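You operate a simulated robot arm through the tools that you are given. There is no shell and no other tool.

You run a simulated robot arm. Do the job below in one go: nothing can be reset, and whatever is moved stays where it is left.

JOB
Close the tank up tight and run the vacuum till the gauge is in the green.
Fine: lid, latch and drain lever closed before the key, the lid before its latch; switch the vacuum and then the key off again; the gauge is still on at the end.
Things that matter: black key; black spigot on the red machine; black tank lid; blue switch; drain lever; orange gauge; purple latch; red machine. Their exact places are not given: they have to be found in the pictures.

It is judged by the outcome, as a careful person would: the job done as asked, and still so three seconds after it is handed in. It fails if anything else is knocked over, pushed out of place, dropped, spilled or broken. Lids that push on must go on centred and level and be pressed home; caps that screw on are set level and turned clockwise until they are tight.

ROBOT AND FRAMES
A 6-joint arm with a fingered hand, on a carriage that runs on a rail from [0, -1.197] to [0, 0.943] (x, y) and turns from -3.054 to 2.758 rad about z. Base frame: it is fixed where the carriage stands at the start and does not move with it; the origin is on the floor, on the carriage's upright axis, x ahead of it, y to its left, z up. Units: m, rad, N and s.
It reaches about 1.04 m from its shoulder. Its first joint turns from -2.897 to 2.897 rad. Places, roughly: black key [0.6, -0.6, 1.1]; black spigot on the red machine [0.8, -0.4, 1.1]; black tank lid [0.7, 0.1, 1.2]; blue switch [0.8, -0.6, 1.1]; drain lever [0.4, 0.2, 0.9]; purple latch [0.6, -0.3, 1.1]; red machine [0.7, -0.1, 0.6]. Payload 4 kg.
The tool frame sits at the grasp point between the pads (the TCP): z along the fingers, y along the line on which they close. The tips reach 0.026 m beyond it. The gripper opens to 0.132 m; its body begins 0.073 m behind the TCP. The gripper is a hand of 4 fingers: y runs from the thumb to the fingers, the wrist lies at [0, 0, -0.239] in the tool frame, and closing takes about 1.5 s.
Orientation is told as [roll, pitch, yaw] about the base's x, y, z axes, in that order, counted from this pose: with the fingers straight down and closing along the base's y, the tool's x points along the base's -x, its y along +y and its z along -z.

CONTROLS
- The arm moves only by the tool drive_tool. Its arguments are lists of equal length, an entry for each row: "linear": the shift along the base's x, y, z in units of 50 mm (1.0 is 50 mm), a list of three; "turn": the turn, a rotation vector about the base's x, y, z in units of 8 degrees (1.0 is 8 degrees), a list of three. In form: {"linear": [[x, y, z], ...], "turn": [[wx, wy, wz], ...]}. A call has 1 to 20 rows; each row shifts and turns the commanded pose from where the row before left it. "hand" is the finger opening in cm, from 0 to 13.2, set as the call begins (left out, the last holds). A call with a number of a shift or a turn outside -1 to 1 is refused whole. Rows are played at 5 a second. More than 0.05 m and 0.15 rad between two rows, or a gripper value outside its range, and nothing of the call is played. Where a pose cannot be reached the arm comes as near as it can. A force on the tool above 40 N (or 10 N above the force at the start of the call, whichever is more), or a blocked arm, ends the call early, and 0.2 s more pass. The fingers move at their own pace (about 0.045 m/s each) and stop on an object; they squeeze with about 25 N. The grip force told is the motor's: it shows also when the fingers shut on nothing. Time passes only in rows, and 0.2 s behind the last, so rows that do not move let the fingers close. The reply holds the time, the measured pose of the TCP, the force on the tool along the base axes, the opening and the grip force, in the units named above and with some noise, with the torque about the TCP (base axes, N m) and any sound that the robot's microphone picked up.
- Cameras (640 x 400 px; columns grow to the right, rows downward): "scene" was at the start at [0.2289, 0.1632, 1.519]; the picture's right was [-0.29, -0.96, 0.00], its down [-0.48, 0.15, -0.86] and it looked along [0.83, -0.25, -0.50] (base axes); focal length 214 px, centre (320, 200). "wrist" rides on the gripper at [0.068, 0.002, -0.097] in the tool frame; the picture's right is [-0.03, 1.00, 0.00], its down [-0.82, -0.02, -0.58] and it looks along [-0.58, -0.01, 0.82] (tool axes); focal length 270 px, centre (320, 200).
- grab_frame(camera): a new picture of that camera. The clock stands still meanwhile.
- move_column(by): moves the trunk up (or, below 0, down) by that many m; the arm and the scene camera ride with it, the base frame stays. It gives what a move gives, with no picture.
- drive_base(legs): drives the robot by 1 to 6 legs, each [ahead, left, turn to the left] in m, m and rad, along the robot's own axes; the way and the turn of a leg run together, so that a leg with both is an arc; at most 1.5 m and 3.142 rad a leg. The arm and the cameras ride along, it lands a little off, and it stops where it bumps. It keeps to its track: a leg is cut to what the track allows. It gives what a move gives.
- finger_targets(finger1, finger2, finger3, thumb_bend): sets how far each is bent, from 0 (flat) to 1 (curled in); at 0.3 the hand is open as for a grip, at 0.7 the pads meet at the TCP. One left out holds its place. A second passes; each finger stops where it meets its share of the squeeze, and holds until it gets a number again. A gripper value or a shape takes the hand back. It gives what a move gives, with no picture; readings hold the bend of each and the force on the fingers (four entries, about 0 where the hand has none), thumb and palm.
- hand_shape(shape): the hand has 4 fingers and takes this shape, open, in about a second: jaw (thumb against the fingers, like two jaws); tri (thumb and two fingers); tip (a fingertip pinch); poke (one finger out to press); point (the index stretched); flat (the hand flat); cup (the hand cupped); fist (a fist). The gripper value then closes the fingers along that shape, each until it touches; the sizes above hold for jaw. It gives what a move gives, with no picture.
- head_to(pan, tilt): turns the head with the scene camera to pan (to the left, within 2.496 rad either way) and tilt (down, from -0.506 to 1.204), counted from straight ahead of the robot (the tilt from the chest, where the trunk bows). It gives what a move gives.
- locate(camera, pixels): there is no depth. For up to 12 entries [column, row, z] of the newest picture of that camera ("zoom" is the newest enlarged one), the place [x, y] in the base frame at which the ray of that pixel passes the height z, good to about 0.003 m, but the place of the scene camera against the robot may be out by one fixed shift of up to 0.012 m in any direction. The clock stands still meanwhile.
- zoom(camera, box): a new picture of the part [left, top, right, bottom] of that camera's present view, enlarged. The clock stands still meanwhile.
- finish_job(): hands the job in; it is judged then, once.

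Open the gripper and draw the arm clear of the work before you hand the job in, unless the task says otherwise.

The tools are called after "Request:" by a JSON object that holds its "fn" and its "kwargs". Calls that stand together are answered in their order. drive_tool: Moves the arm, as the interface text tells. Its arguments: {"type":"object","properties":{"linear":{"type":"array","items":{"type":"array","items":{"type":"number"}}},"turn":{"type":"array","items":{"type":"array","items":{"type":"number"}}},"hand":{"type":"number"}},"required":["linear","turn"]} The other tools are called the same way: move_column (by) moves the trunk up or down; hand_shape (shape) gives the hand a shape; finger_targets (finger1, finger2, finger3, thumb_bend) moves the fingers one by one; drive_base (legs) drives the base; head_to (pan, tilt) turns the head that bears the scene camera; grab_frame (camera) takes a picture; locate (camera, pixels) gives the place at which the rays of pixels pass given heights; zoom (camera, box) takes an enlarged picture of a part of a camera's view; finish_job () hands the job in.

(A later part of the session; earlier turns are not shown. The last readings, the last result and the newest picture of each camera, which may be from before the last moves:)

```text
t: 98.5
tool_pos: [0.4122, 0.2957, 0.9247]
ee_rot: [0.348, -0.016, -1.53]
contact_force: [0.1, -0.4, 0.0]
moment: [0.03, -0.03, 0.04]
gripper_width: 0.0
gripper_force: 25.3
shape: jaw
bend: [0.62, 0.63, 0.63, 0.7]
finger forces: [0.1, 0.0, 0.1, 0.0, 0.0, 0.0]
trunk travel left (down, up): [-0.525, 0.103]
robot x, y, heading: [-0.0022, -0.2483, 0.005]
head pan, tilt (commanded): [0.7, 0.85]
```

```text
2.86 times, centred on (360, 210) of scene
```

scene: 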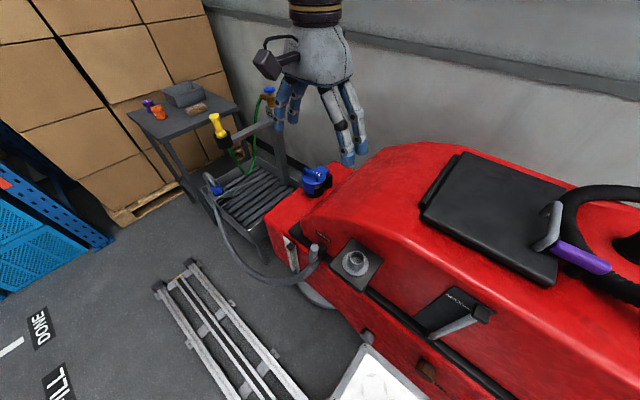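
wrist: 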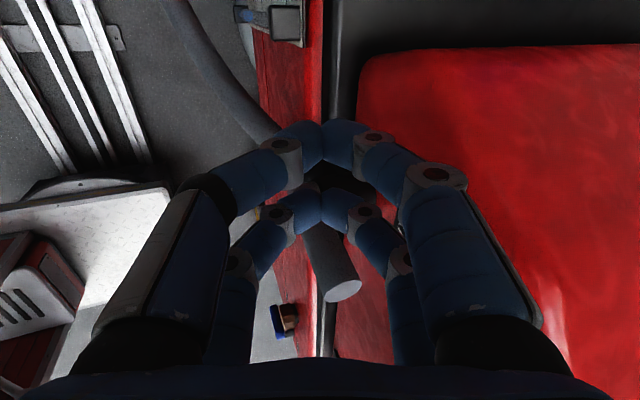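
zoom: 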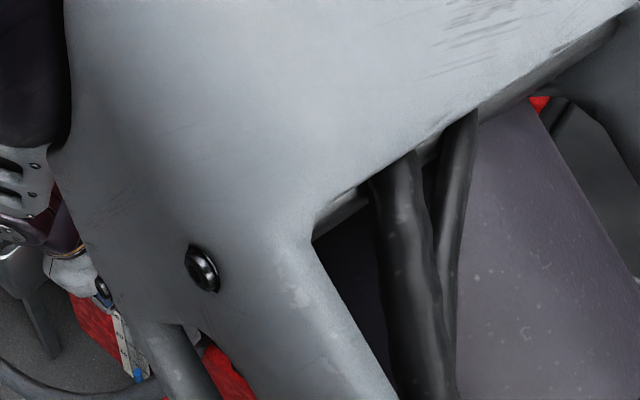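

The lever is just beyond the back finger pair (cap at (342,290) in the wrist view). I lower 3 cm in small steps, then push towards -y.

Request:
{"fn": "drive_tool", "kwargs": {"linear": [[0.1, 0, -0.2], [0.1, 0, -0.2], [0, 0, -0.2]], "turn": [[0, 0, 0], [0, 0, 0], [0, 0, 0]]}}

Request:
{"fn": "drive_tool", "kwargs": {"linear": [[0, -0.2, 0], [0, -0.2, 0]], "turn": [[0, 0, 0], [0, 0, 0]]}}

Request:
{"fn": "grab_frame", "kwargs": {"camera": "wrist"}}

```text
t: 99.3
tool_pos: [0.4252, 0.2955, 0.8955]
ee_rot: [0.347, -0.015, -1.533]
contact_force: [0.1, -0.6, 0.2]
moment: [-0.03, 0.0, 0.0]
gripper_width: 0.0
gripper_force: 25.1
shape: jaw
bend: [0.62, 0.63, 0.63, 0.7]
finger forces: [0.0, 0.0, 0.1, 0.0, 0.0, 0.1]
trunk travel left (down, up): [-0.525, 0.103]
robot x, y, heading: [0.0008, -0.248, 0.003]
head pan, tilt (commanded): [0.7, 0.85]
```

```text
t: 99.9
tool_pos: [0.4244, 0.2756, 0.8951]
ee_rot: [0.348, -0.016, -1.533]
contact_force: [0.7, -0.3, -0.3]
moment: [0.02, -0.05, 0.02]
gripper_width: 0.0
gripper_force: 24.8
shape: jaw
bend: [0.62, 0.63, 0.63, 0.7]
finger forces: [0.0, 0.1, 0.0, 0.0, 0.0, 0.1]
trunk travel left (down, up): [-0.525, 0.103]
robot x, y, heading: [-0.0023, -0.2483, 0.009]
head pan, tilt (commanded): [0.7, 0.85]
```

```text
taken
```

wrist: 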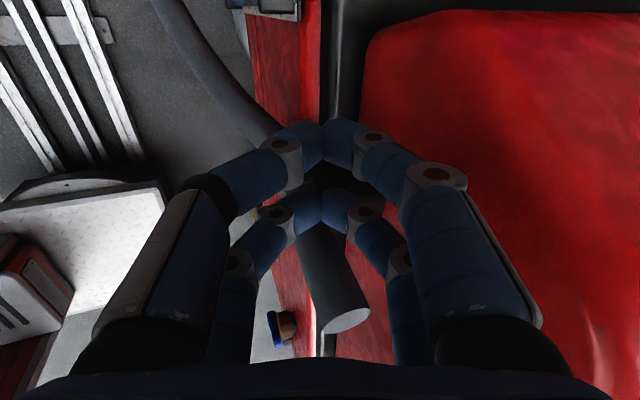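

No contact yet; the lever's cap is at (347,318), close behind the fingers. I keep pushing -y in small steps.

Request:
{"fn": "drive_tool", "kwargs": {"linear": [[0, -0.15, 0], [0, -0.15, 0]], "turn": [[0, 0, 0], [0, 0, 0]]}}

Request:
{"fn": "drive_tool", "kwargs": {"linear": [[0, -0.1, 0], [0, -0.1, 0]], "turn": [[0, 0, 0], [0, 0, 0]]}}

Request:
{"fn": "grab_frame", "kwargs": {"camera": "wrist"}}

```text
t: 100.5
tool_pos: [0.4248, 0.2612, 0.895]
ee_rot: [0.345, -0.015, -1.53]
contact_force: [0.1, 1.0, 0.2]
moment: [0.0, 0.01, 0.02]
gripper_width: 0.0
gripper_force: 24.9
shape: jaw
bend: [0.62, 0.63, 0.63, 0.7]
finger forces: [0.0, 0.0, 0.1, 0.0, 0.0, 0.0]
trunk travel left (down, up): [-0.525, 0.103]
robot x, y, heading: [0.0055, -0.2435, 0.003]
head pan, tilt (commanded): [0.7, 0.85]
```

```text
t: 101.1
tool_pos: [0.4234, 0.2517, 0.8959]
ee_rot: [0.347, -0.017, -1.533]
contact_force: [-2.1, 6.5, 3.6]
moment: [0.08, 0.05, -0.02]
gripper_width: 0.0001
gripper_force: 25.2
shape: jaw
bend: [0.62, 0.63, 0.64, 0.7]
finger forces: [0.0, 0.0, 0.0, 0.1, 0.1, 0.0]
trunk travel left (down, up): [-0.525, 0.103]
robot x, y, heading: [0.0029, -0.2452, 0.003]
head pan, tilt (commanded): [0.7, 0.85]
```

```text
taken
```

wrist: 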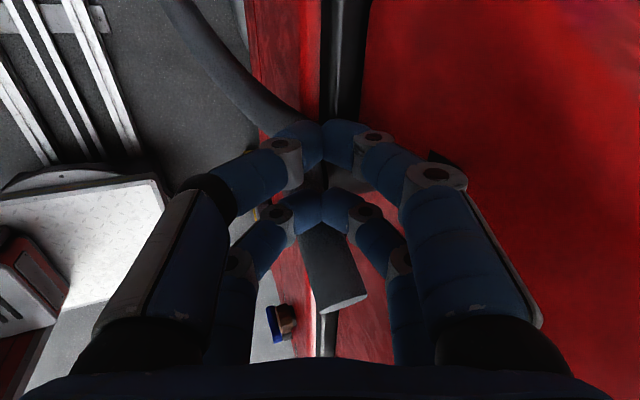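

The lever is giving way towards -y (6.5 N, and its cap now shows edge-on). I keep pushing -y and slightly down along its arc.

Request:
{"fn": "drive_tool", "kwargs": {"linear": [[0, -0.15, 0], [0, -0.15, -0.03], [0, -0.15, -0.06], [0, -0.15, -0.08]], "turn": [[0, 0, 0], [0, 0, 0], [0, 0, 0], [0, 0, 0]]}}

Request:
{"fn": "grab_frame", "kwargs": {"camera": "wrist"}}

```text
t: 102.1
tool_pos: [0.4243, 0.22, 0.8859]
ee_rot: [0.346, -0.017, -1.531]
contact_force: [-0.6, 0.1, -0.5]
moment: [0.02, 0.0, 0.0]
gripper_width: 0.0
gripper_force: 25.1
shape: jaw
bend: [0.62, 0.63, 0.63, 0.7]
finger forces: [0.1, 0.1, 0.1, 0.1, 0.0, 0.0]
trunk travel left (down, up): [-0.525, 0.103]
robot x, y, heading: [-0.0025, -0.2491, 0.006]
head pan, tilt (commanded): [0.7, 0.85]
```

```text
taken
```

wrist: 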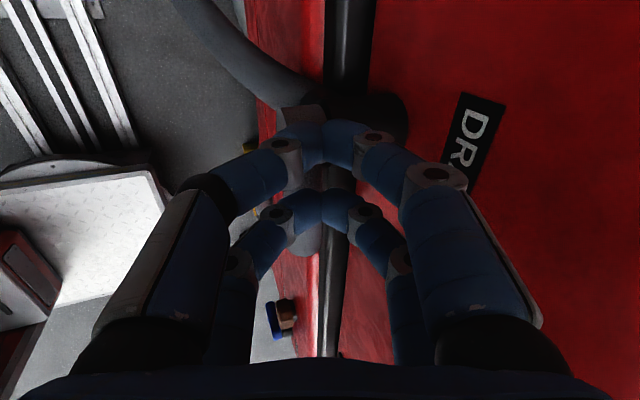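

The push force dropped to zero and the lever is hidden under the fingers. I lift the hand and look at the lever's position.

Request:
{"fn": "drive_tool", "kwargs": {"linear": [[0, 0.1, 0.8], [0, 0.2, 0.9], [0, 0.3, 0.9], [0, 0.3, 0.9]], "turn": [[0, 0, 0], [0, 0, 0], [0, 0, 0], [0, 0, 0]]}}

Request:
{"fn": "grab_frame", "kwargs": {"camera": "wrist"}}

Request:
{"fn": "grab_frame", "kwargs": {"camera": "scene"}}

```text
t: 103.3
tool_pos: [0.4339, 0.2487, 1.0194]
ee_rot: [0.322, -0.088, -1.557]
contact_force: [-0.6, -0.1, 0.3]
moment: [-0.01, 0.03, -0.03]
gripper_width: 0.0002
gripper_force: 24.9
shape: jaw
bend: [0.62, 0.63, 0.63, 0.7]
finger forces: [0.0, 0.0, 0.0, 0.0, 0.0, 0.0]
trunk travel left (down, up): [-0.525, 0.103]
robot x, y, heading: [0.0008, -0.2427, 0.006]
head pan, tilt (commanded): [0.7, 0.85]
stopped in row 4: the arm was blocked; the commanded pose is now the measured one
```

```text
taken
```

wrist: 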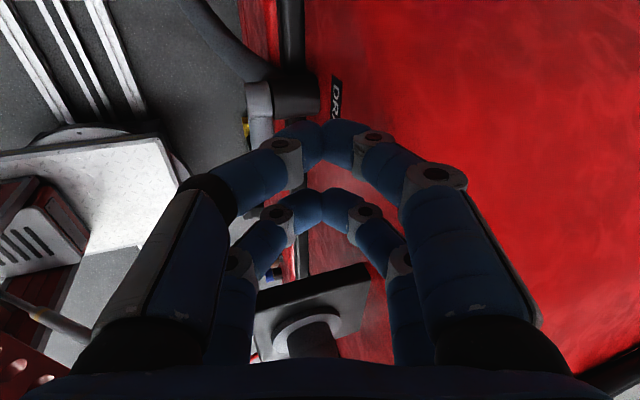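

```text
taken
```

scene: 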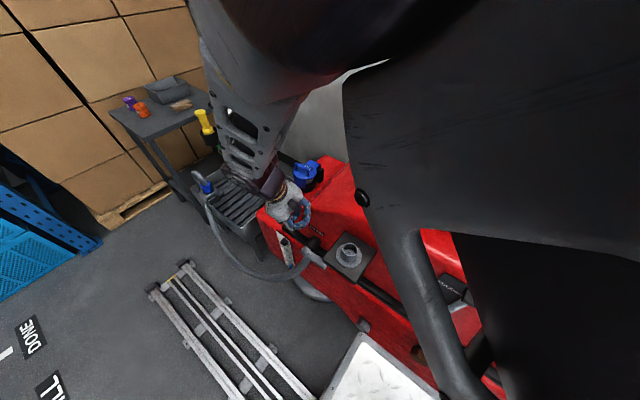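

The arm was blocked near its own body on the way up. I'll look at the lever in a zoom first: around (310,258) in the scene.

Request:
{"fn": "zoom", "kwargs": {"camera": "scene", "box": [260, 180, 380, 290]}}

Request:
{"fn": "zoom", "kwargs": {"camera": "wrist", "box": [200, 40, 380, 180]}}

```text
3.64 times, centred on (320, 235) of scene
```

zoom: 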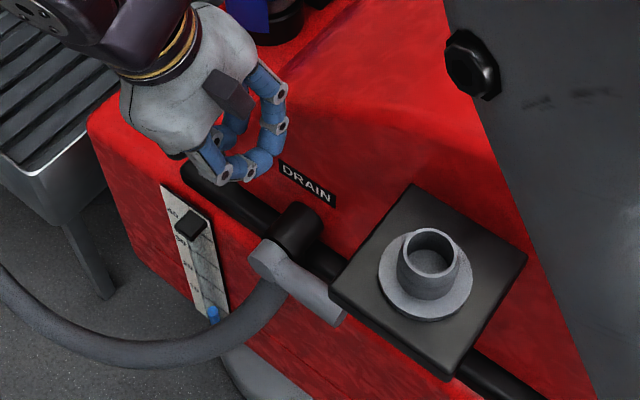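

```text
2.86 times, centred on (290, 110) of wrist
```

zoom: 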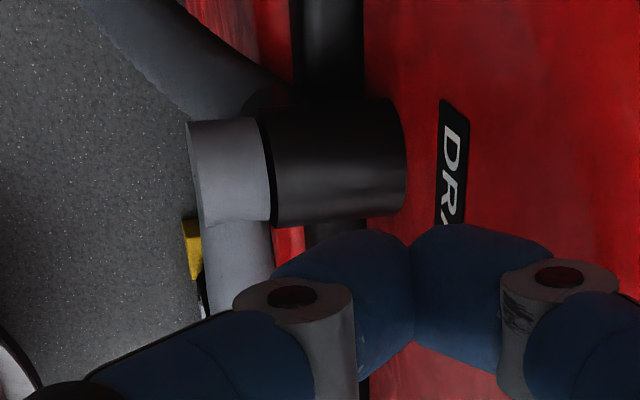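

The lever has swung over to about horizontal, pointing towards -y from its hub. I'll locate its end and hub to check its angle.

Request:
{"fn": "zoom", "kwargs": {"camera": "scene", "box": [290, 230, 370, 290]}}

Request:
{"fn": "locate", "kwargs": {"camera": "scene", "pixels": [[304, 252, 0.8], [304, 252, 0.82], [304, 252, 0.84], [325, 267, 0.78], [325, 267, 0.8], [325, 267, 0.82], [325, 267, 0.84]]}}

```text
6.67 times, centred on (330, 260) of scene
```

zoom: 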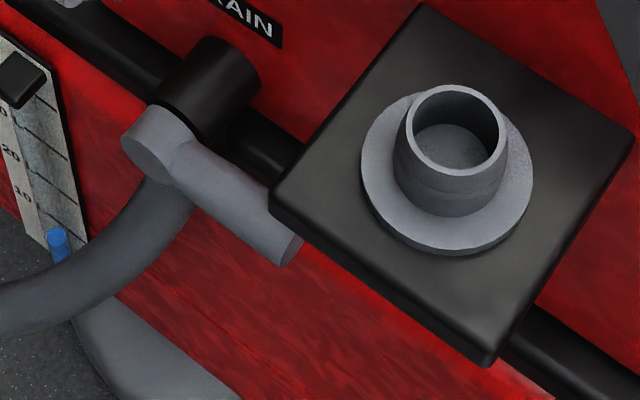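

```text
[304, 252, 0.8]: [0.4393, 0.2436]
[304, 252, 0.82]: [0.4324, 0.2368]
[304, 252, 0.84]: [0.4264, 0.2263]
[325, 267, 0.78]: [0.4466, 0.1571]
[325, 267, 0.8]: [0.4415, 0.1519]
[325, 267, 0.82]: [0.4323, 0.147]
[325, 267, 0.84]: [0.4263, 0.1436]
```

Hub ≈(0.43,0.232,0.83) and end ≈(0.432,0.147,0.825): the lever is horizontal. To make sure it's at its stop I'll press it down lightly with the closed fingertips near y≈0.185.

Request:
{"fn": "drive_tool", "kwargs": {"linear": [[0, -0.3, -0.6], [-0.1, -0.4, -0.6], [0, -0.4, -0.6], [0, -0.2, -0.5]], "turn": [[0, 0, 0], [0, 0, 0], [0, 0, 0], [0, 0, 0]]}}

Request:
{"fn": "grab_frame", "kwargs": {"camera": "wrist"}}

```text
t: 104.3
tool_pos: [0.4279, 0.1843, 0.9071]
ee_rot: [0.326, -0.085, -1.556]
contact_force: [-0.3, -0.1, 0.8]
moment: [-0.02, -0.02, -0.01]
gripper_width: 0.0
gripper_force: 25.0
shape: jaw
bend: [0.62, 0.63, 0.63, 0.7]
finger forces: [0.0, 0.1, 0.1, 0.0, 0.0, 0.0]
trunk travel left (down, up): [-0.525, 0.103]
robot x, y, heading: [-0.0004, -0.2485, 0.008]
head pan, tilt (commanded): [0.7, 0.85]
```

```text
taken
```

wrist: 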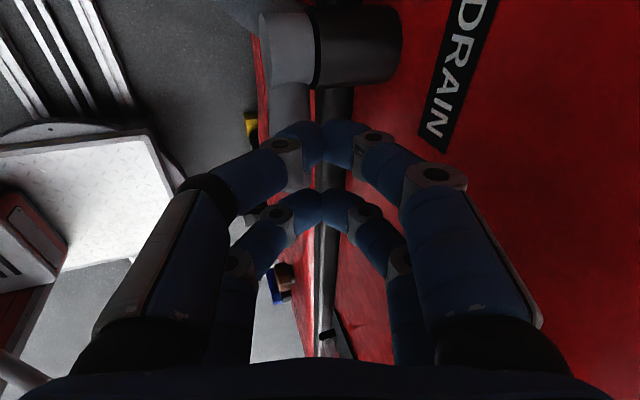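

The lever runs from the hub at (285,50) down under the fingertips, slightly to their left. I shift 8 mm to -x and lower slowly to touch it.

Request:
{"fn": "drive_tool", "kwargs": {"linear": [[-0.16, 0, -0.2], [0, 0, -0.2], [0, 0, -0.15], [0, 0, -0.15], [0, 0, -0.1], [0, 0, -0.1]], "turn": [[0, 0, 0], [0, 0, 0], [0, 0, 0], [0, 0, 0], [0, 0, 0], [0, 0, 0]]}}

```text
t: 105.4
tool_pos: [0.4193, 0.1836, 0.8739]
ee_rot: [0.33, -0.085, -1.554]
contact_force: [-10.8, -5.9, 25.6]
moment: [0.35, 0.11, 0.14]
gripper_width: 0.0001
gripper_force: 24.7
shape: jaw
bend: [0.66, 0.63, 0.63, 0.7]
finger forces: [0.1, 0.0, 0.1, 0.1, 0.1, 0.1]
trunk travel left (down, up): [-0.525, 0.103]
robot x, y, heading: [0.0035, -0.2494, 0.006]
head pan, tilt (commanded): [0.7, 0.85]
stopped in row 5: the force on the tool passed its limit at 49 N (the readings are from after the stop); the commanded pose is now the measured one
```

The lever is firm at its stop (about 49 N peak), so the drain is closed. I lift off and go up further left, where the descent was free.

Request:
{"fn": "drive_tool", "kwargs": {"linear": [[0, 0.1, 0.6], [0, 0.5, 0.6], [0, 0.6, 0.5], [0, 0.6, 0.4], [0, 0.4, 0.5]], "turn": [[0, 0, 0], [0, 0, 0], [0, 0, 0], [0, 0, 0], [0, 0, 0]]}}

Request:
{"fn": "drive_tool", "kwargs": {"linear": [[0, 0, 0.8], [0, 0, 0.8], [0, 0, 0.8], [0, 0, 0.8], [0, 0, 0.8]], "turn": [[0, 0, 0], [0, 0, 0], [0, 0, 0], [0, 0, 0], [0, 0, 0]]}}

Request:
{"fn": "grab_frame", "kwargs": {"camera": "scene"}}

Request:
{"fn": "grab_frame", "kwargs": {"camera": "wrist"}}

```text
t: 106.6
tool_pos: [0.4209, 0.2943, 1.0045]
ee_rot: [0.327, -0.087, -1.555]
contact_force: [-0.2, 0.5, -0.3]
moment: [-0.04, 0.0, 0.0]
gripper_width: 0.0
gripper_force: 25.0
shape: jaw
bend: [0.65, 0.63, 0.63, 0.7]
finger forces: [0.0, 0.0, 0.0, 0.0, 0.1, 0.0]
trunk travel left (down, up): [-0.525, 0.103]
robot x, y, heading: [-0.0011, -0.2462, 0.003]
head pan, tilt (commanded): [0.7, 0.85]
```

```text
t: 107.7
tool_pos: [0.4282, 0.2762, 1.0781]
ee_rot: [0.287, -0.24, -1.571]
contact_force: [0.1, 0.6, 0.0]
moment: [0.05, -0.01, -0.03]
gripper_width: 0.0
gripper_force: 25.2
shape: jaw
bend: [0.65, 0.63, 0.63, 0.7]
finger forces: [0.1, 0.1, 0.0, 0.0, 0.0, 0.0]
trunk travel left (down, up): [-0.525, 0.103]
robot x, y, heading: [0.0006, -0.2436, 0.001]
head pan, tilt (commanded): [0.7, 0.85]
stopped in row 5: the arm was blocked; the commanded pose is now the measured one
```

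```text
taken
```

scene: 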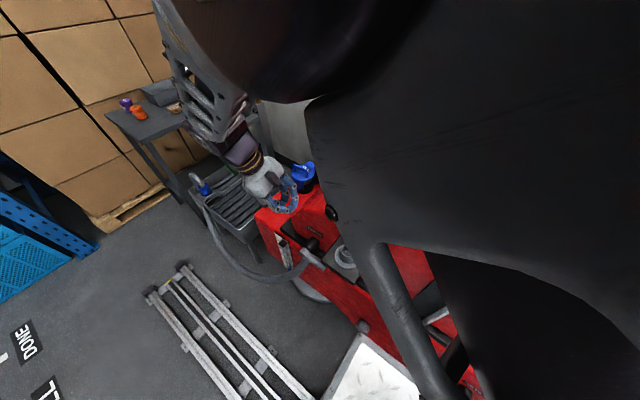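

```text
taken
```

wrist: 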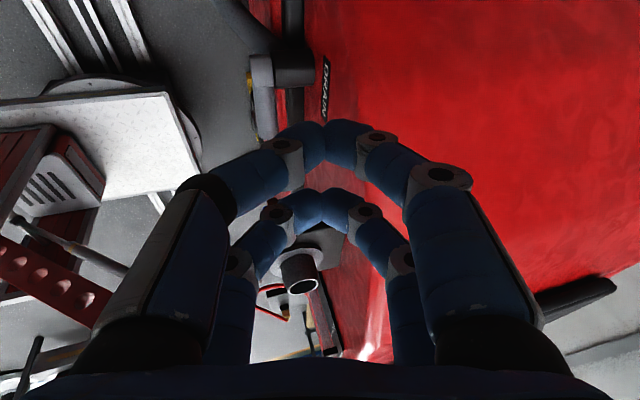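

The lever stays horizontal (wrist view (265,95)); the arm is cramped against its own shoulder here. I'll extend the hand outwards (+x,+y) while undoing its tilt.

Request:
{"fn": "drive_tool", "kwargs": {"linear": [[0.3, 0.5, 0], [0.3, 0.5, 0], [0.3, 0.5, 0.1], [0.3, 0.5, 0.2], [0.2, 0.3, 0.4]], "turn": [[0.35, 0.4, 0], [0.35, 0.4, 0], [0.35, 0.4, 0], [0.35, 0.4, 0], [0.3, 0.4, 0]]}}

Request:
{"fn": "grab_frame", "kwargs": {"camera": "scene"}}

```text
t: 108.9
tool_pos: [0.4982, 0.3924, 1.1157]
ee_rot: [0.011, 0.008, -1.536]
contact_force: [-0.6, -0.2, 0.0]
moment: [-0.02, -0.01, 0.03]
gripper_width: 0.0
gripper_force: 25.2
shape: jaw
bend: [0.65, 0.63, 0.63, 0.7]
finger forces: [0.0, 0.0, 0.0, 0.0, 0.1, 0.0]
trunk travel left (down, up): [-0.525, 0.103]
robot x, y, heading: [-0.0012, -0.24, 0.011]
head pan, tilt (commanded): [0.7, 0.85]
```

```text
taken
```

scene: 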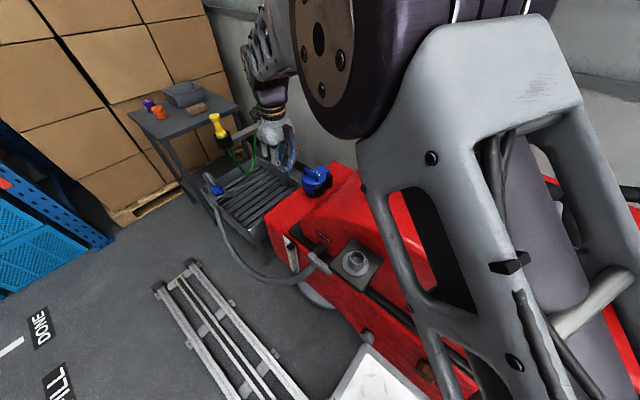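

The orientation is restored and the lever remains closed. I raise the hand high, and turn it towards yaw +90° for the key work.

Request:
{"fn": "drive_tool", "kwargs": {"linear": [[0, -0.3, 0.9], [0, -0.3, 0.9], [0, -0.3, 0.9], [0, -0.3, 0.9], [0, -0.3, 0.9], [0, -0.3, 0.9], [0, -0.3, 0.9], [0, -0.3, 0.9], [0, 0, 0], [0, 0, 0], [0, 0, 0], [0, 0, 0], [0, 0, 0], [0, 0, 0], [0, 0, 0], [0, 0, 0], [0, 0, 0], [0, 0, 0], [0, 0, 0], [0, 0, 0]], "turn": [[0, 0, 0], [0, 0, 0], [0, 0, 0], [0, 0, 0], [0, 0, 0], [0, 0, 0], [0, 0, 0], [0, 0, 0], [0, 0, 1], [0, 0, 1], [0, 0, 1], [0, 0, 1], [0, 0, 1], [0, 0, 1], [0, 0, 1], [0, 0, 1], [0, 0, 1], [0, 0, 1], [0, 0, 1], [0, 0, 1]]}}

Request:
{"fn": "drive_tool", "kwargs": {"linear": [[0, 0, 0], [0, 0, 0], [0, 0, 0], [0, 0, 0], [0, 0, 0], [0, 0, 0], [0, 0, 0], [0, 0, 0], [0, 0, 0], [0, 0, 0]], "turn": [[0, 0, 1], [0, 0, 1], [0, 0, 1], [0, 0, 1], [0, 0, 1], [0, 0, 1], [0, 0, 1], [0, 0, 1], [0, 0, 1], [0, 0, 1]]}}

Request:
{"fn": "drive_base", "kwargs": {"legs": [[0, -0.38, 0]]}}

Request:
{"fn": "head_to", "kwargs": {"pan": 0.1, "tilt": 0.7}}

Request:
{"fn": "grab_frame", "kwargs": {"camera": "scene"}}

```text
t: 113.1
tool_pos: [0.4986, 0.2722, 1.4765]
ee_rot: [0.012, 0.005, 0.139]
contact_force: [0.2, 0.9, -0.8]
moment: [0.01, 0.02, -0.01]
gripper_width: 0.0
gripper_force: 24.9
shape: jaw
bend: [0.65, 0.63, 0.63, 0.7]
finger forces: [0.0, 0.1, 0.2, 0.1, 0.0, 0.0]
trunk travel left (down, up): [-0.525, 0.103]
robot x, y, heading: [-0.0048, -0.2448, 0.005]
head pan, tilt (commanded): [0.7, 0.85]
```

```text
t: 115.3
tool_pos: [0.4979, 0.2709, 1.476]
ee_rot: [0.012, 0.006, 1.536]
contact_force: [0.1, -0.7, -0.3]
moment: [0.03, 0.03, 0.0]
gripper_width: 0.0001
gripper_force: 25.3
shape: jaw
bend: [0.65, 0.63, 0.63, 0.7]
finger forces: [0.0, 0.0, 0.0, 0.0, 0.1, 0.1]
trunk travel left (down, up): [-0.525, 0.103]
robot x, y, heading: [-0.0015, -0.2473, 0.001]
head pan, tilt (commanded): [0.7, 0.85]
```

```text
t: 117.6
tool_pos: [0.4954, -0.1012, 1.4748]
ee_rot: [0.013, 0.007, 1.54]
contact_force: [-0.8, 0.1, -0.2]
moment: [-0.01, 0.01, -0.01]
gripper_width: 0.0
gripper_force: 25.4
shape: jaw
bend: [0.65, 0.63, 0.63, 0.7]
finger forces: [0.1, 0.0, 0.1, 0.0, 0.1, 0.1]
trunk travel left (down, up): [-0.525, 0.103]
robot x, y, heading: [-0.0002, -0.62, 0.01]
head pan, tilt (commanded): [0.7, 0.85]
```

```text
t: 118.6
tool_pos: [0.496, -0.099, 1.4755]
ee_rot: [0.012, 0.007, 1.538]
contact_force: [0.0, -0.4, 1.3]
moment: [0.01, -0.02, -0.01]
gripper_width: 0.0002
gripper_force: 25.3
shape: jaw
bend: [0.65, 0.63, 0.63, 0.7]
finger forces: [0.1, 0.1, 0.0, 0.0, 0.1, 0.0]
trunk travel left (down, up): [-0.525, 0.103]
robot x, y, heading: [-0.0009, -0.6215, 0.009]
head pan, tilt (commanded): [0.099, 0.7]
```

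```text
taken
```

scene: 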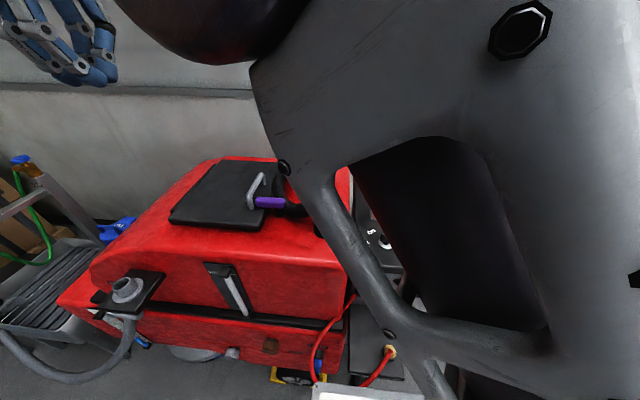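

The lid and latch look right from here. Now I move the hand, high up, to above the key at about (0.594,-0.549) and open it.

Request:
{"fn": "drive_tool", "kwargs": {"linear": [[0.2, -0.9, 0], [0.2, -0.9, 0], [0.2, -0.9, 0], [0.2, -0.9, 0], [0.2, -0.9, 0], [0.2, -0.9, 0], [0.2, -0.9, 0], [0.2, -0.9, 0], [0.2, -0.9, 0], [0.2, -0.9, 0], [0, 0, -0.8], [0, 0, -0.8], [0, 0, -0.8]], "turn": [[0, 0, 0.25], [0, 0, 0], [0, 0, 0], [0, 0, 0], [0, 0, 0], [0, 0, 0], [0, 0, 0], [0, 0, 0], [0, 0, 0], [0, 0, 0], [0, 0, 0], [0, 0, 0], [0, 0, 0]], "hand": 13}}

Request:
{"fn": "grab_frame", "kwargs": {"camera": "wrist"}}

Request:
{"fn": "grab_frame", "kwargs": {"camera": "scene"}}

```text
t: 121.4
tool_pos: [0.5934, -0.549, 1.3555]
ee_rot: [0.011, 0.008, 1.573]
contact_force: [0.5, -0.4, 0.5]
moment: [0.02, -0.02, -0.01]
gripper_width: 0.1303
gripper_force: 0.1
shape: jaw
bend: [0.33, 0.33, 0.33, 0.29]
finger forces: [0.1, 0.1, 0.1, 0.0, 0.0, 0.1]
trunk travel left (down, up): [-0.525, 0.103]
robot x, y, heading: [0.0002, -0.6199, 0.008]
head pan, tilt (commanded): [0.099, 0.7]
```

```text
taken
```

wrist: 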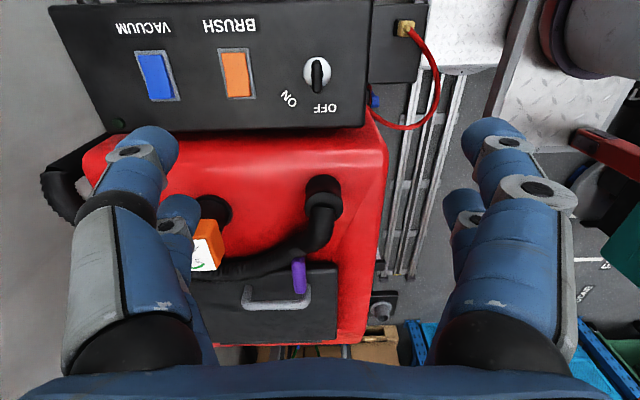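

```text
taken
```

scene: 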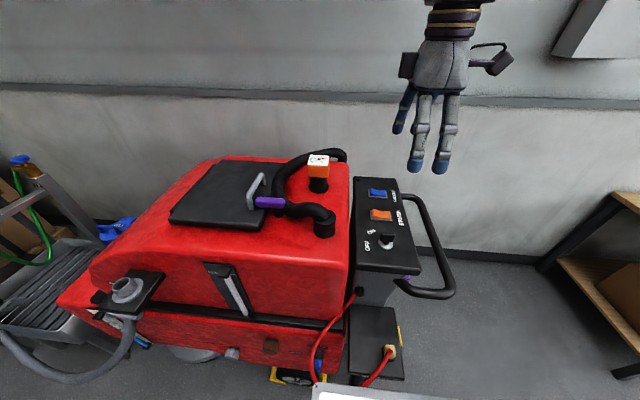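

Now both cameras see the console; key at (317,75) in the wrist view. I'll zoom on the key and switch, and look at the drain lever from here too.

Request:
{"fn": "zoom", "kwargs": {"camera": "wrist", "box": [270, 40, 370, 120]}}

Request:
{"fn": "locate", "kwargs": {"camera": "zoom", "pixels": [[320, 195, 1.07], [320, 195, 1.09], [318, 135, 1.09], [322, 260, 1.09], [318, 215, 1.07]]}}

Request:
{"fn": "zoom", "kwargs": {"camera": "scene", "box": [340, 165, 440, 285]}}

Request:
{"fn": "zoom", "kwargs": {"camera": "scene", "box": [80, 260, 200, 360]}}

```text
5.00 times, centred on (320, 80) of wrist
```

zoom: 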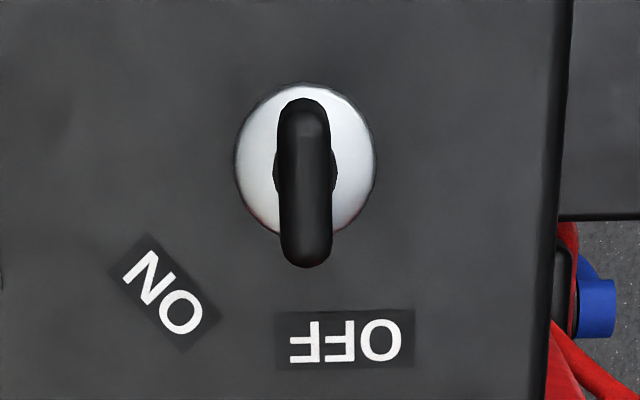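

```text
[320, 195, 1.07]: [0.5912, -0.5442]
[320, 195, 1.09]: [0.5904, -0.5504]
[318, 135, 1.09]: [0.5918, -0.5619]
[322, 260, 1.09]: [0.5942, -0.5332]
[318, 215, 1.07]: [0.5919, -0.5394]
```

```text
3.33 times, centred on (390, 225) of scene
```

zoom: 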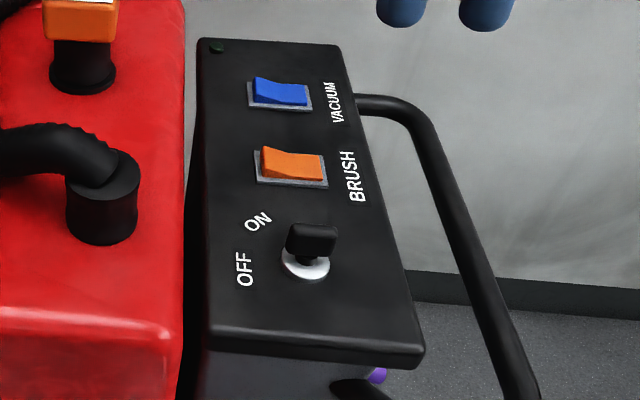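

```text
4.00 times, centred on (140, 310) of scene
```

zoom: 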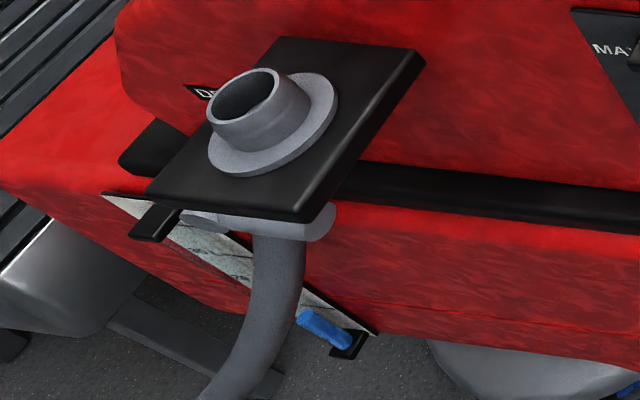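

The drain lever is still horizontal under the funnel plate. The key handle is centred at about (0.594,-0.548), 3.6 cm long along y and 1.4 cm thick, pointing to OFF; ON is ~60° clockwise. I narrow the jaw to 5 cm and come down over it, stopping above first.

Request:
{"fn": "drive_tool", "kwargs": {"linear": [[0, 0, -0.4], [0, 0, -0.7], [0, 0, -0.9], [0, 0, -0.9], [0, 0, -0.9], [0, 0, -0.5]], "turn": [[0, 0, 0], [0, 0, 0], [0, 0, 0], [0, 0, 0], [0, 0, 0], [0, 0, 0]], "hand": 5}}

Request:
{"fn": "grab_frame", "kwargs": {"camera": "wrist"}}

Request:
{"fn": "zoom", "kwargs": {"camera": "scene", "box": [330, 150, 450, 270]}}

```text
t: 122.8
tool_pos: [0.5952, -0.5509, 1.1393]
ee_rot: [0.011, 0.007, 1.573]
contact_force: [-0.4, -0.4, -0.7]
moment: [0.01, -0.02, 0.02]
gripper_width: 0.0503
gripper_force: 0.1
shape: jaw
bend: [0.73, 0.73, 0.73, 0.7]
finger forces: [0.0, 0.0, 0.1, 0.0, 0.0, 0.1]
trunk travel left (down, up): [-0.525, 0.103]
robot x, y, heading: [-0.0032, -0.6223, 0.011]
head pan, tilt (commanded): [0.099, 0.7]
```

```text
taken
```

wrist: 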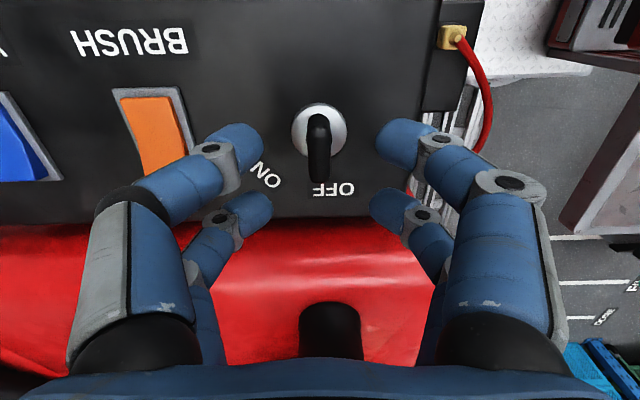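

```text
3.33 times, centred on (390, 210) of scene
```

zoom: 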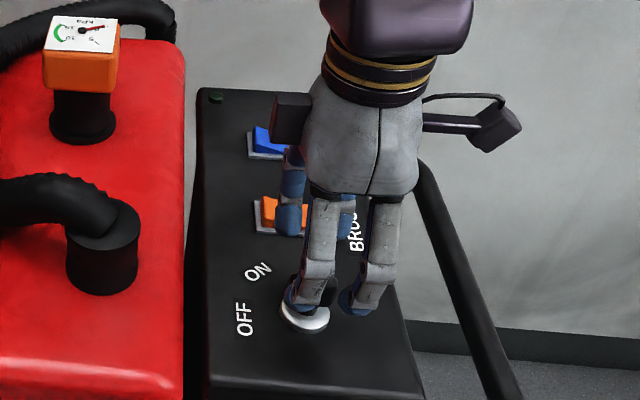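

The key sits between the fingertip pairs (key at (319,150), tips at columns 250/390). I lower slowly by 3.5 cm.

Request:
{"fn": "drive_tool", "kwargs": {"linear": [[0, 0, -0.2], [0, 0, -0.2], [0, 0, -0.15], [0, 0, -0.15]], "turn": [[0, 0, 0], [0, 0, 0], [0, 0, 0], [0, 0, 0]]}}

Request:
{"fn": "grab_frame", "kwargs": {"camera": "wrist"}}

Request:
{"fn": "zoom", "kwargs": {"camera": "scene", "box": [350, 200, 430, 270]}}

```text
t: 123.8
tool_pos: [0.5948, -0.5499, 1.1059]
ee_rot: [0.013, 0.007, 1.573]
contact_force: [0.8, 0.5, -0.6]
moment: [0.01, 0.02, -0.04]
gripper_width: 0.0504
gripper_force: 0.1
shape: jaw
bend: [0.73, 0.73, 0.73, 0.7]
finger forces: [0.0, 0.0, 0.0, 0.1, 0.0, 0.0]
trunk travel left (down, up): [-0.525, 0.103]
robot x, y, heading: [0.0004, -0.6183, 0.01]
head pan, tilt (commanded): [0.099, 0.7]
```

```text
taken
```

wrist: 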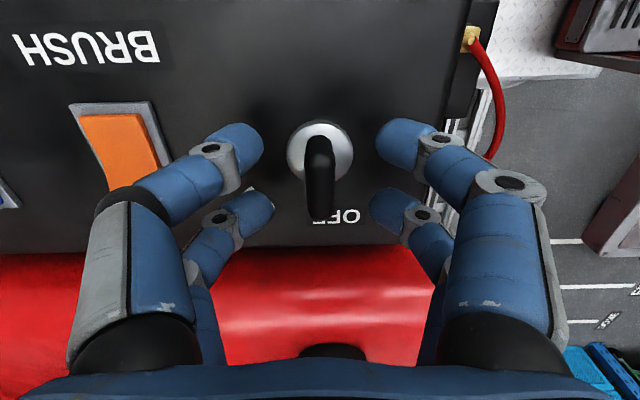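

```text
5.71 times, centred on (390, 235) of scene
```

zoom: 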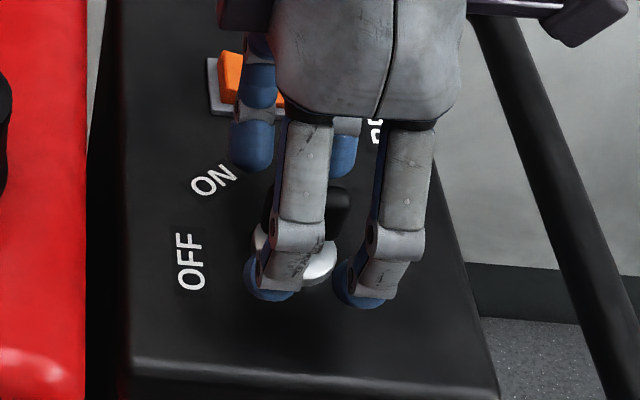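

The key handle is centred between the fingers (column 320). I close the hand on it and wait.

Request:
{"fn": "drive_tool", "kwargs": {"linear": [[0, 0, 0], [0, 0, 0], [0, 0, 0], [0, 0, 0], [0, 0, 0], [0, 0, 0], [0, 0, 0]], "turn": [[0, 0, 0], [0, 0, 0], [0, 0, 0], [0, 0, 0], [0, 0, 0], [0, 0, 0], [0, 0, 0]], "hand": 0}}

Request:
{"fn": "grab_frame", "kwargs": {"camera": "wrist"}}

```text
t: 125.4
tool_pos: [0.5938, -0.5491, 1.1045]
ee_rot: [0.012, 0.006, 1.573]
contact_force: [-0.2, 7.7, -9.5]
moment: [0.13, -0.04, 0.03]
gripper_width: 0.0071
gripper_force: 25.2
shape: jaw
bend: [0.71, 0.71, 0.71, 0.7]
finger forces: [22.5, 22.1, 21.9, 0.0, 22.3, 0.1]
trunk travel left (down, up): [-0.525, 0.103]
robot x, y, heading: [0.004, -0.6179, 0.013]
head pan, tilt (commanded): [0.099, 0.7]
```

```text
taken
```

wrist: 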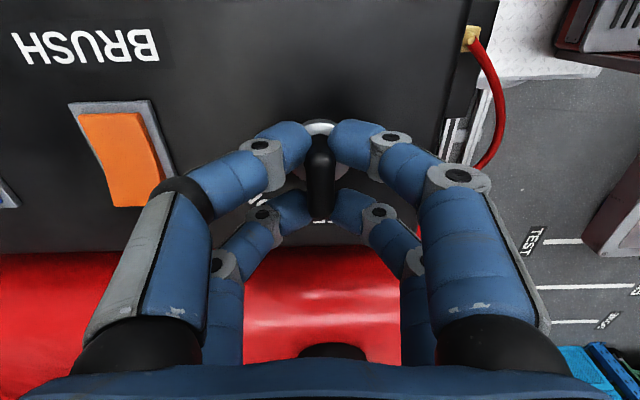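

Gripped well: all fingers at ~22 N. Lid, latch and drain are closed, so I now turn the key clockwise (negative about z) in small steps towards ON.

Request:
{"fn": "drive_tool", "kwargs": {"linear": [[0, 0, 0], [0, 0, 0], [0, 0, 0], [0, 0, 0], [0, 0, 0], [0, 0, 0]], "turn": [[0, 0, -0.6], [0, 0, -0.6], [0, 0, -0.6], [0, 0, -0.6], [0, 0, -0.6], [0, 0, -0.6]]}}

Request:
{"fn": "grab_frame", "kwargs": {"camera": "wrist"}}

```text
t: 126.8
tool_pos: [0.5958, -0.5498, 1.1047]
ee_rot: [0.013, 0.008, 1.069]
contact_force: [4.4, 12.4, -10.1]
moment: [0.18, -0.05, 0.01]
gripper_width: 0.0071
gripper_force: 25.0
shape: jaw
bend: [0.71, 0.71, 0.71, 0.7]
finger forces: [22.6, 23.9, 22.2, 0.0, 22.0, 0.0]
trunk travel left (down, up): [-0.525, 0.103]
robot x, y, heading: [-0.0022, -0.6221, 0.01]
head pan, tilt (commanded): [0.099, 0.7]
```

```text
taken
```

wrist: 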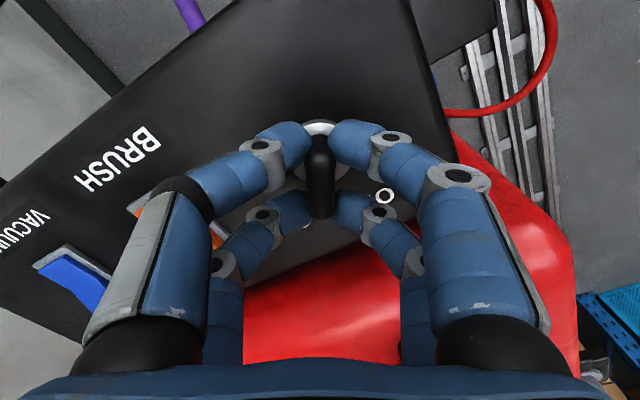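

The key turns with the hand (29° so far, little torque). I continue another 24°.

Request:
{"fn": "drive_tool", "kwargs": {"linear": [[0, 0, 0], [0, 0, 0], [0, 0, 0], [0, 0, 0], [0, 0, 0]], "turn": [[0, 0, -0.6], [0, 0, -0.6], [0, 0, -0.6], [0, 0, -0.6], [0, 0, -0.6]]}}

Request:
{"fn": "grab_frame", "kwargs": {"camera": "wrist"}}

```text
t: 128.0
tool_pos: [0.5966, -0.5519, 1.1051]
ee_rot: [0.011, 0.009, 0.648]
contact_force: [11.4, 6.0, -10.6]
moment: [0.04, -0.19, 0.04]
gripper_width: 0.0069
gripper_force: 25.1
shape: jaw
bend: [0.71, 0.71, 0.71, 0.7]
finger forces: [21.8, 22.7, 23.4, 0.0, 23.4, 0.0]
trunk travel left (down, up): [-0.525, 0.103]
robot x, y, heading: [0.0025, -0.6212, 0.01]
head pan, tilt (commanded): [0.099, 0.7]
```

```text
taken
```

wrist: 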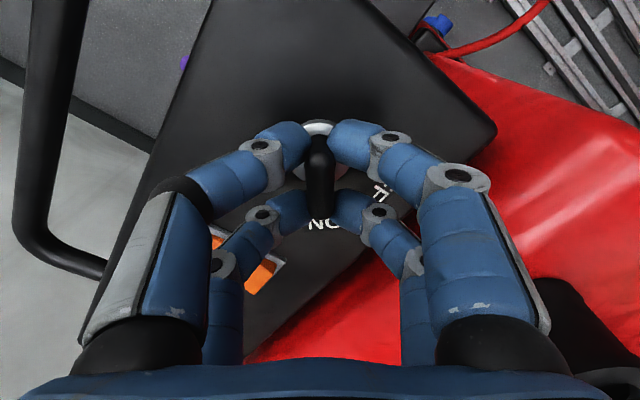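

The handle now points nearly at ON (label seen at (325,225)). I turn further in small steps and watch the torque for the stop.

Request:
{"fn": "drive_tool", "kwargs": {"linear": [[0, 0, 0], [0, 0, 0], [0, 0, 0]], "turn": [[0, 0, -0.4], [0, 0, -0.4], [0, 0, 0]]}}

Request:
{"fn": "grab_frame", "kwargs": {"camera": "scene"}}

Request:
{"fn": "zoom", "kwargs": {"camera": "scene", "box": [290, 150, 430, 260]}}

```text
t: 128.8
tool_pos: [0.5962, -0.5505, 1.1047]
ee_rot: [0.012, 0.008, 0.54]
contact_force: [13.8, 0.9, -8.6]
moment: [0.02, -0.25, 0.03]
gripper_width: 0.007
gripper_force: 25.1
shape: jaw
bend: [0.71, 0.71, 0.71, 0.7]
finger forces: [21.7, 22.1, 25.2, 0.0, 24.9, 0.0]
trunk travel left (down, up): [-0.525, 0.103]
robot x, y, heading: [-0.0004, -0.6186, 0.01]
head pan, tilt (commanded): [0.099, 0.7]
```

```text
taken
```

scene: 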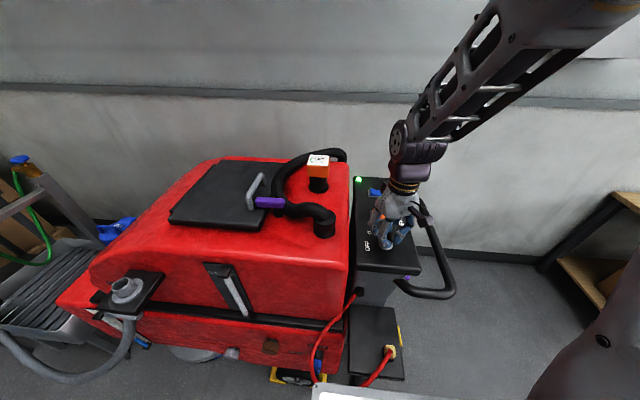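

```text
3.64 times, centred on (360, 205) of scene
```

zoom: 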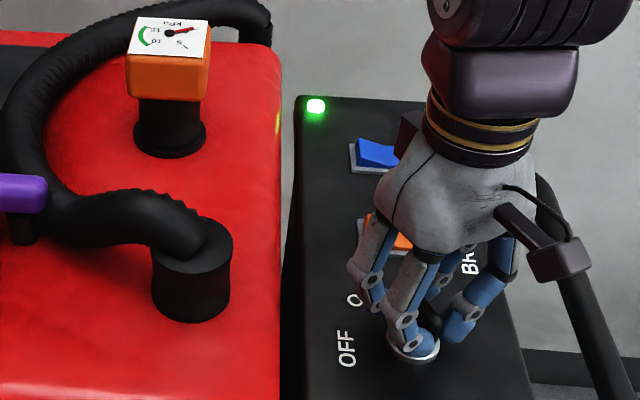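

The console's green lamp (zoom (316,106)) is lit: the key is on. I release it and lift the hand, then check that it stays on.

Request:
{"fn": "drive_tool", "kwargs": {"linear": [[0, 0, 0], [0, 0, 0], [0, 0, 0], [0, 0, 0], [0, 0, 0.3], [0, 0, 0.6], [0, 0, 0.8], [0, 0, 0.8]], "turn": [[0, 0, 0], [0, 0, 0], [0, 0, 0], [0, 0, 0], [0, 0, 0], [0, 0, 0], [0, 0, 0], [0, 0, 0]], "hand": 5}}

Request:
{"fn": "grab_frame", "kwargs": {"camera": "wrist"}}

Request:
{"fn": "zoom", "kwargs": {"camera": "scene", "box": [290, 150, 430, 260]}}

```text
t: 130.6
tool_pos: [0.5959, -0.5512, 1.2299]
ee_rot: [0.011, 0.008, 0.538]
contact_force: [0.6, -0.7, -0.2]
moment: [-0.03, 0.03, -0.02]
gripper_width: 0.0496
gripper_force: 0.0
shape: jaw
bend: [0.74, 0.74, 0.74, 0.7]
finger forces: [0.1, 0.0, 0.1, 0.0, 0.0, 0.1]
trunk travel left (down, up): [-0.525, 0.103]
robot x, y, heading: [-0.0001, -0.6184, 0.011]
head pan, tilt (commanded): [0.099, 0.7]
```

```text
taken
```

wrist: 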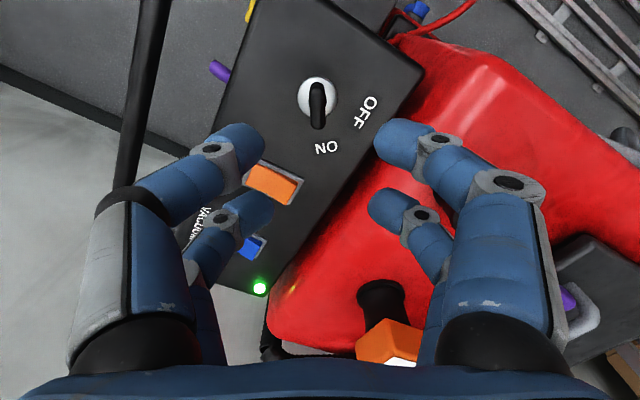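

```text
3.64 times, centred on (360, 205) of scene
```

zoom: 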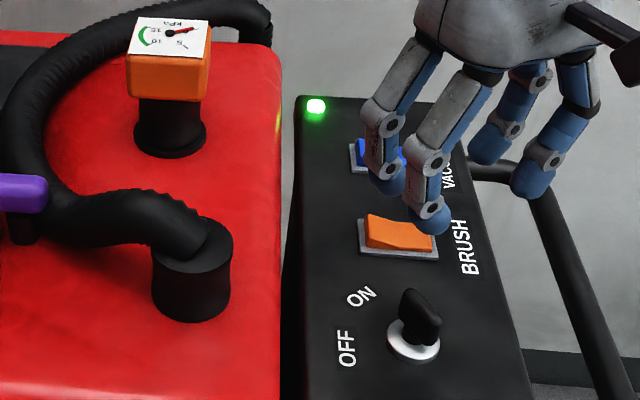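

The key stays at ON with the lamp lit. Next the vacuum switch: I raise the hand, take the poke shape, turn back to yaw 90° and go above the switch at (0.80,-0.55).

Request:
{"fn": "drive_tool", "kwargs": {"linear": [[0, 0, 0.8], [0, 0, 0.8], [0.6, 0, 0], [0.6, 0, 0], [0.6, 0, 0], [0.6, 0, 0], [0.6, 0, 0], [0.6, 0, 0], [0.4, 0, 0], [0, 0, 0]], "turn": [[0, 0, 0], [0, 0, 0], [0, 0, 1], [0, 0, 1], [0, 0, 1], [0, 0, 1], [0, 0, 1], [0, 0, 1], [0, 0, 1], [0, 0, 0.4]]}}

Request:
{"fn": "hand_shape", "kwargs": {"shape": "poke"}}

Request:
{"fn": "grab_frame", "kwargs": {"camera": "wrist"}}

Request:
{"fn": "grab_frame", "kwargs": {"camera": "scene"}}

Request:
{"fn": "zoom", "kwargs": {"camera": "scene", "box": [340, 160, 420, 230]}}

```text
t: 132.8
tool_pos: [0.7969, -0.5498, 1.3109]
ee_rot: [0.011, 0.01, 1.566]
contact_force: [-0.2, 0.7, 0.2]
moment: [-0.03, 0.01, 0.0]
gripper_width: 0.0497
gripper_force: 0.1
shape: jaw
bend: [0.74, 0.74, 0.74, 0.7]
finger forces: [0.0, 0.0, 0.0, 0.0, 0.0, 0.1]
trunk travel left (down, up): [-0.525, 0.103]
robot x, y, heading: [-0.0018, -0.6241, 0.005]
head pan, tilt (commanded): [0.099, 0.7]
```

```text
t: 133.7
tool_pos: [0.7952, -0.5496, 1.3122]
ee_rot: [0.011, 0.013, 1.563]
contact_force: [-0.4, 0.1, -0.1]
moment: [0.01, -0.01, 0.04]
gripper_width: 0.0
gripper_force: 0.1
shape: poke
bend: [1.0, 1.0, 1.0, 0.34]
finger forces: [0.1, 0.1, 0.0, 0.0, 0.1, 0.0]
trunk travel left (down, up): [-0.525, 0.103]
robot x, y, heading: [-0.0009, -0.6189, 0.008]
head pan, tilt (commanded): [0.099, 0.7]
```

```text
taken
```

wrist: 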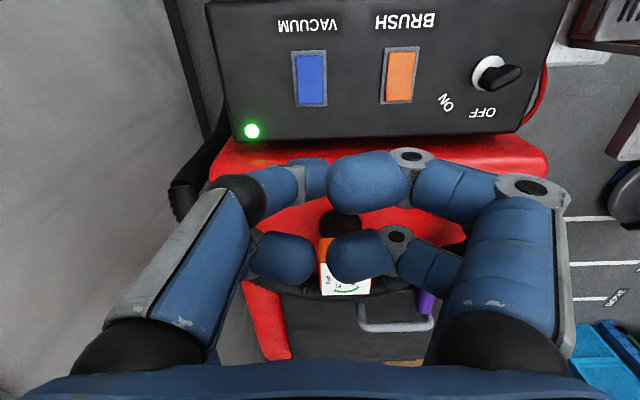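

```text
taken
```

scene: 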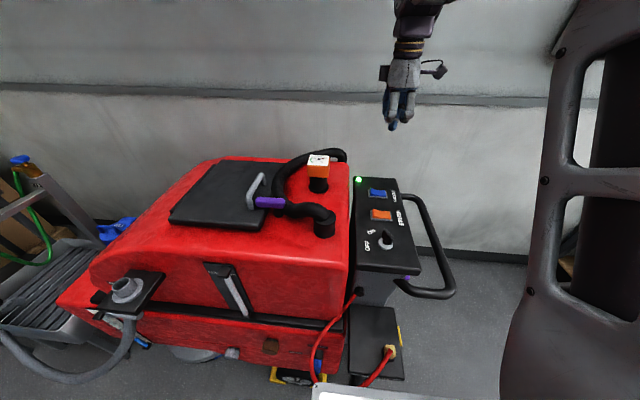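

```text
5.71 times, centred on (380, 195) of scene
```

zoom: 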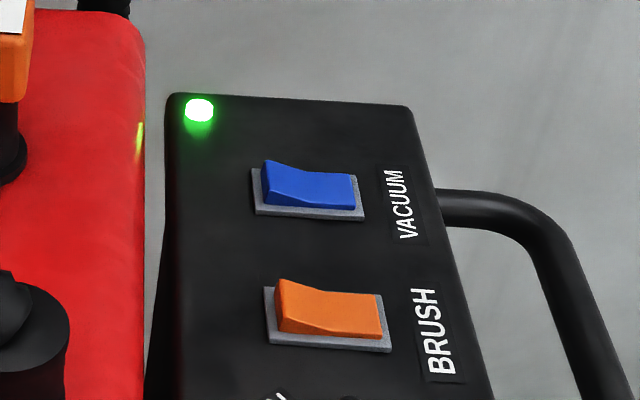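

The blue rocker's left (+y) end stands up and its right end is down, so the +y end is to be pressed. I'll locate both rocker ends with the wrist camera.

Request:
{"fn": "zoom", "kwargs": {"camera": "wrist", "box": [270, 30, 350, 130]}}

Request:
{"fn": "locate", "kwargs": {"camera": "wrist", "pixels": [[310, 98, 1.07], [310, 98, 1.085], [310, 58, 1.07], [310, 58, 1.085], [310, 78, 1.075]]}}

Request:
{"fn": "zoom", "kwargs": {"camera": "scene", "box": [360, 60, 460, 140]}}

```text
4.00 times, centred on (310, 80) of wrist
```

zoom: 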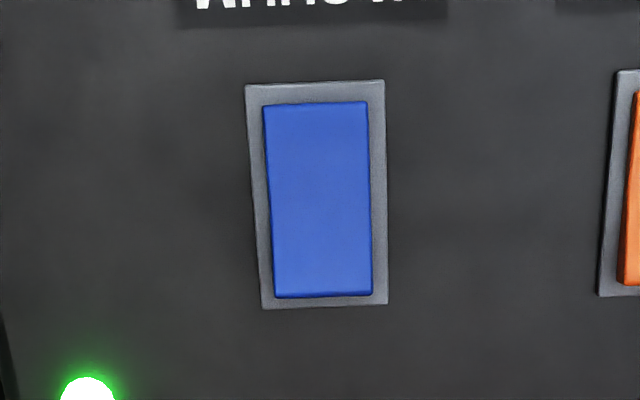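

```text
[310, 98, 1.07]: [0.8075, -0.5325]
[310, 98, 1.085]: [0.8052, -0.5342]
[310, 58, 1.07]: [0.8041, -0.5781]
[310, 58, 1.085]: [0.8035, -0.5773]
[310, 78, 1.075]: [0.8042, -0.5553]
```

```text
5.00 times, centred on (410, 100) of scene
```

zoom: 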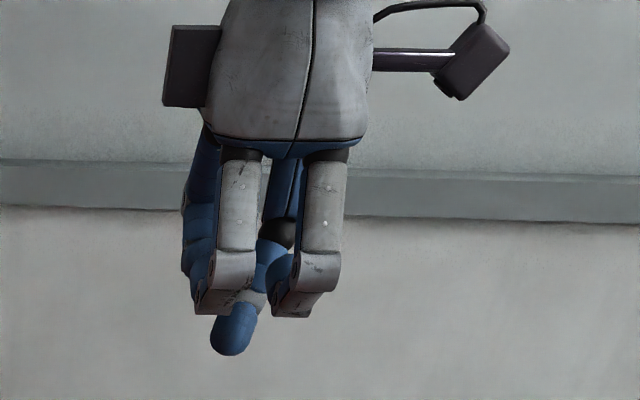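

Request:
{"fn": "locate", "kwargs": {"camera": "zoom", "pixels": [[234, 338, 1.26], [234, 338, 1.27], [234, 338, 1.28], [234, 338, 1.29], [290, 230, 1.31]]}}

```text
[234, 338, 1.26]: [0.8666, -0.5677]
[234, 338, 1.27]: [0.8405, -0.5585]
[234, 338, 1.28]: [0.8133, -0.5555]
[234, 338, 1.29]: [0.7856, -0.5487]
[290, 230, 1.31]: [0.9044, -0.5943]
```

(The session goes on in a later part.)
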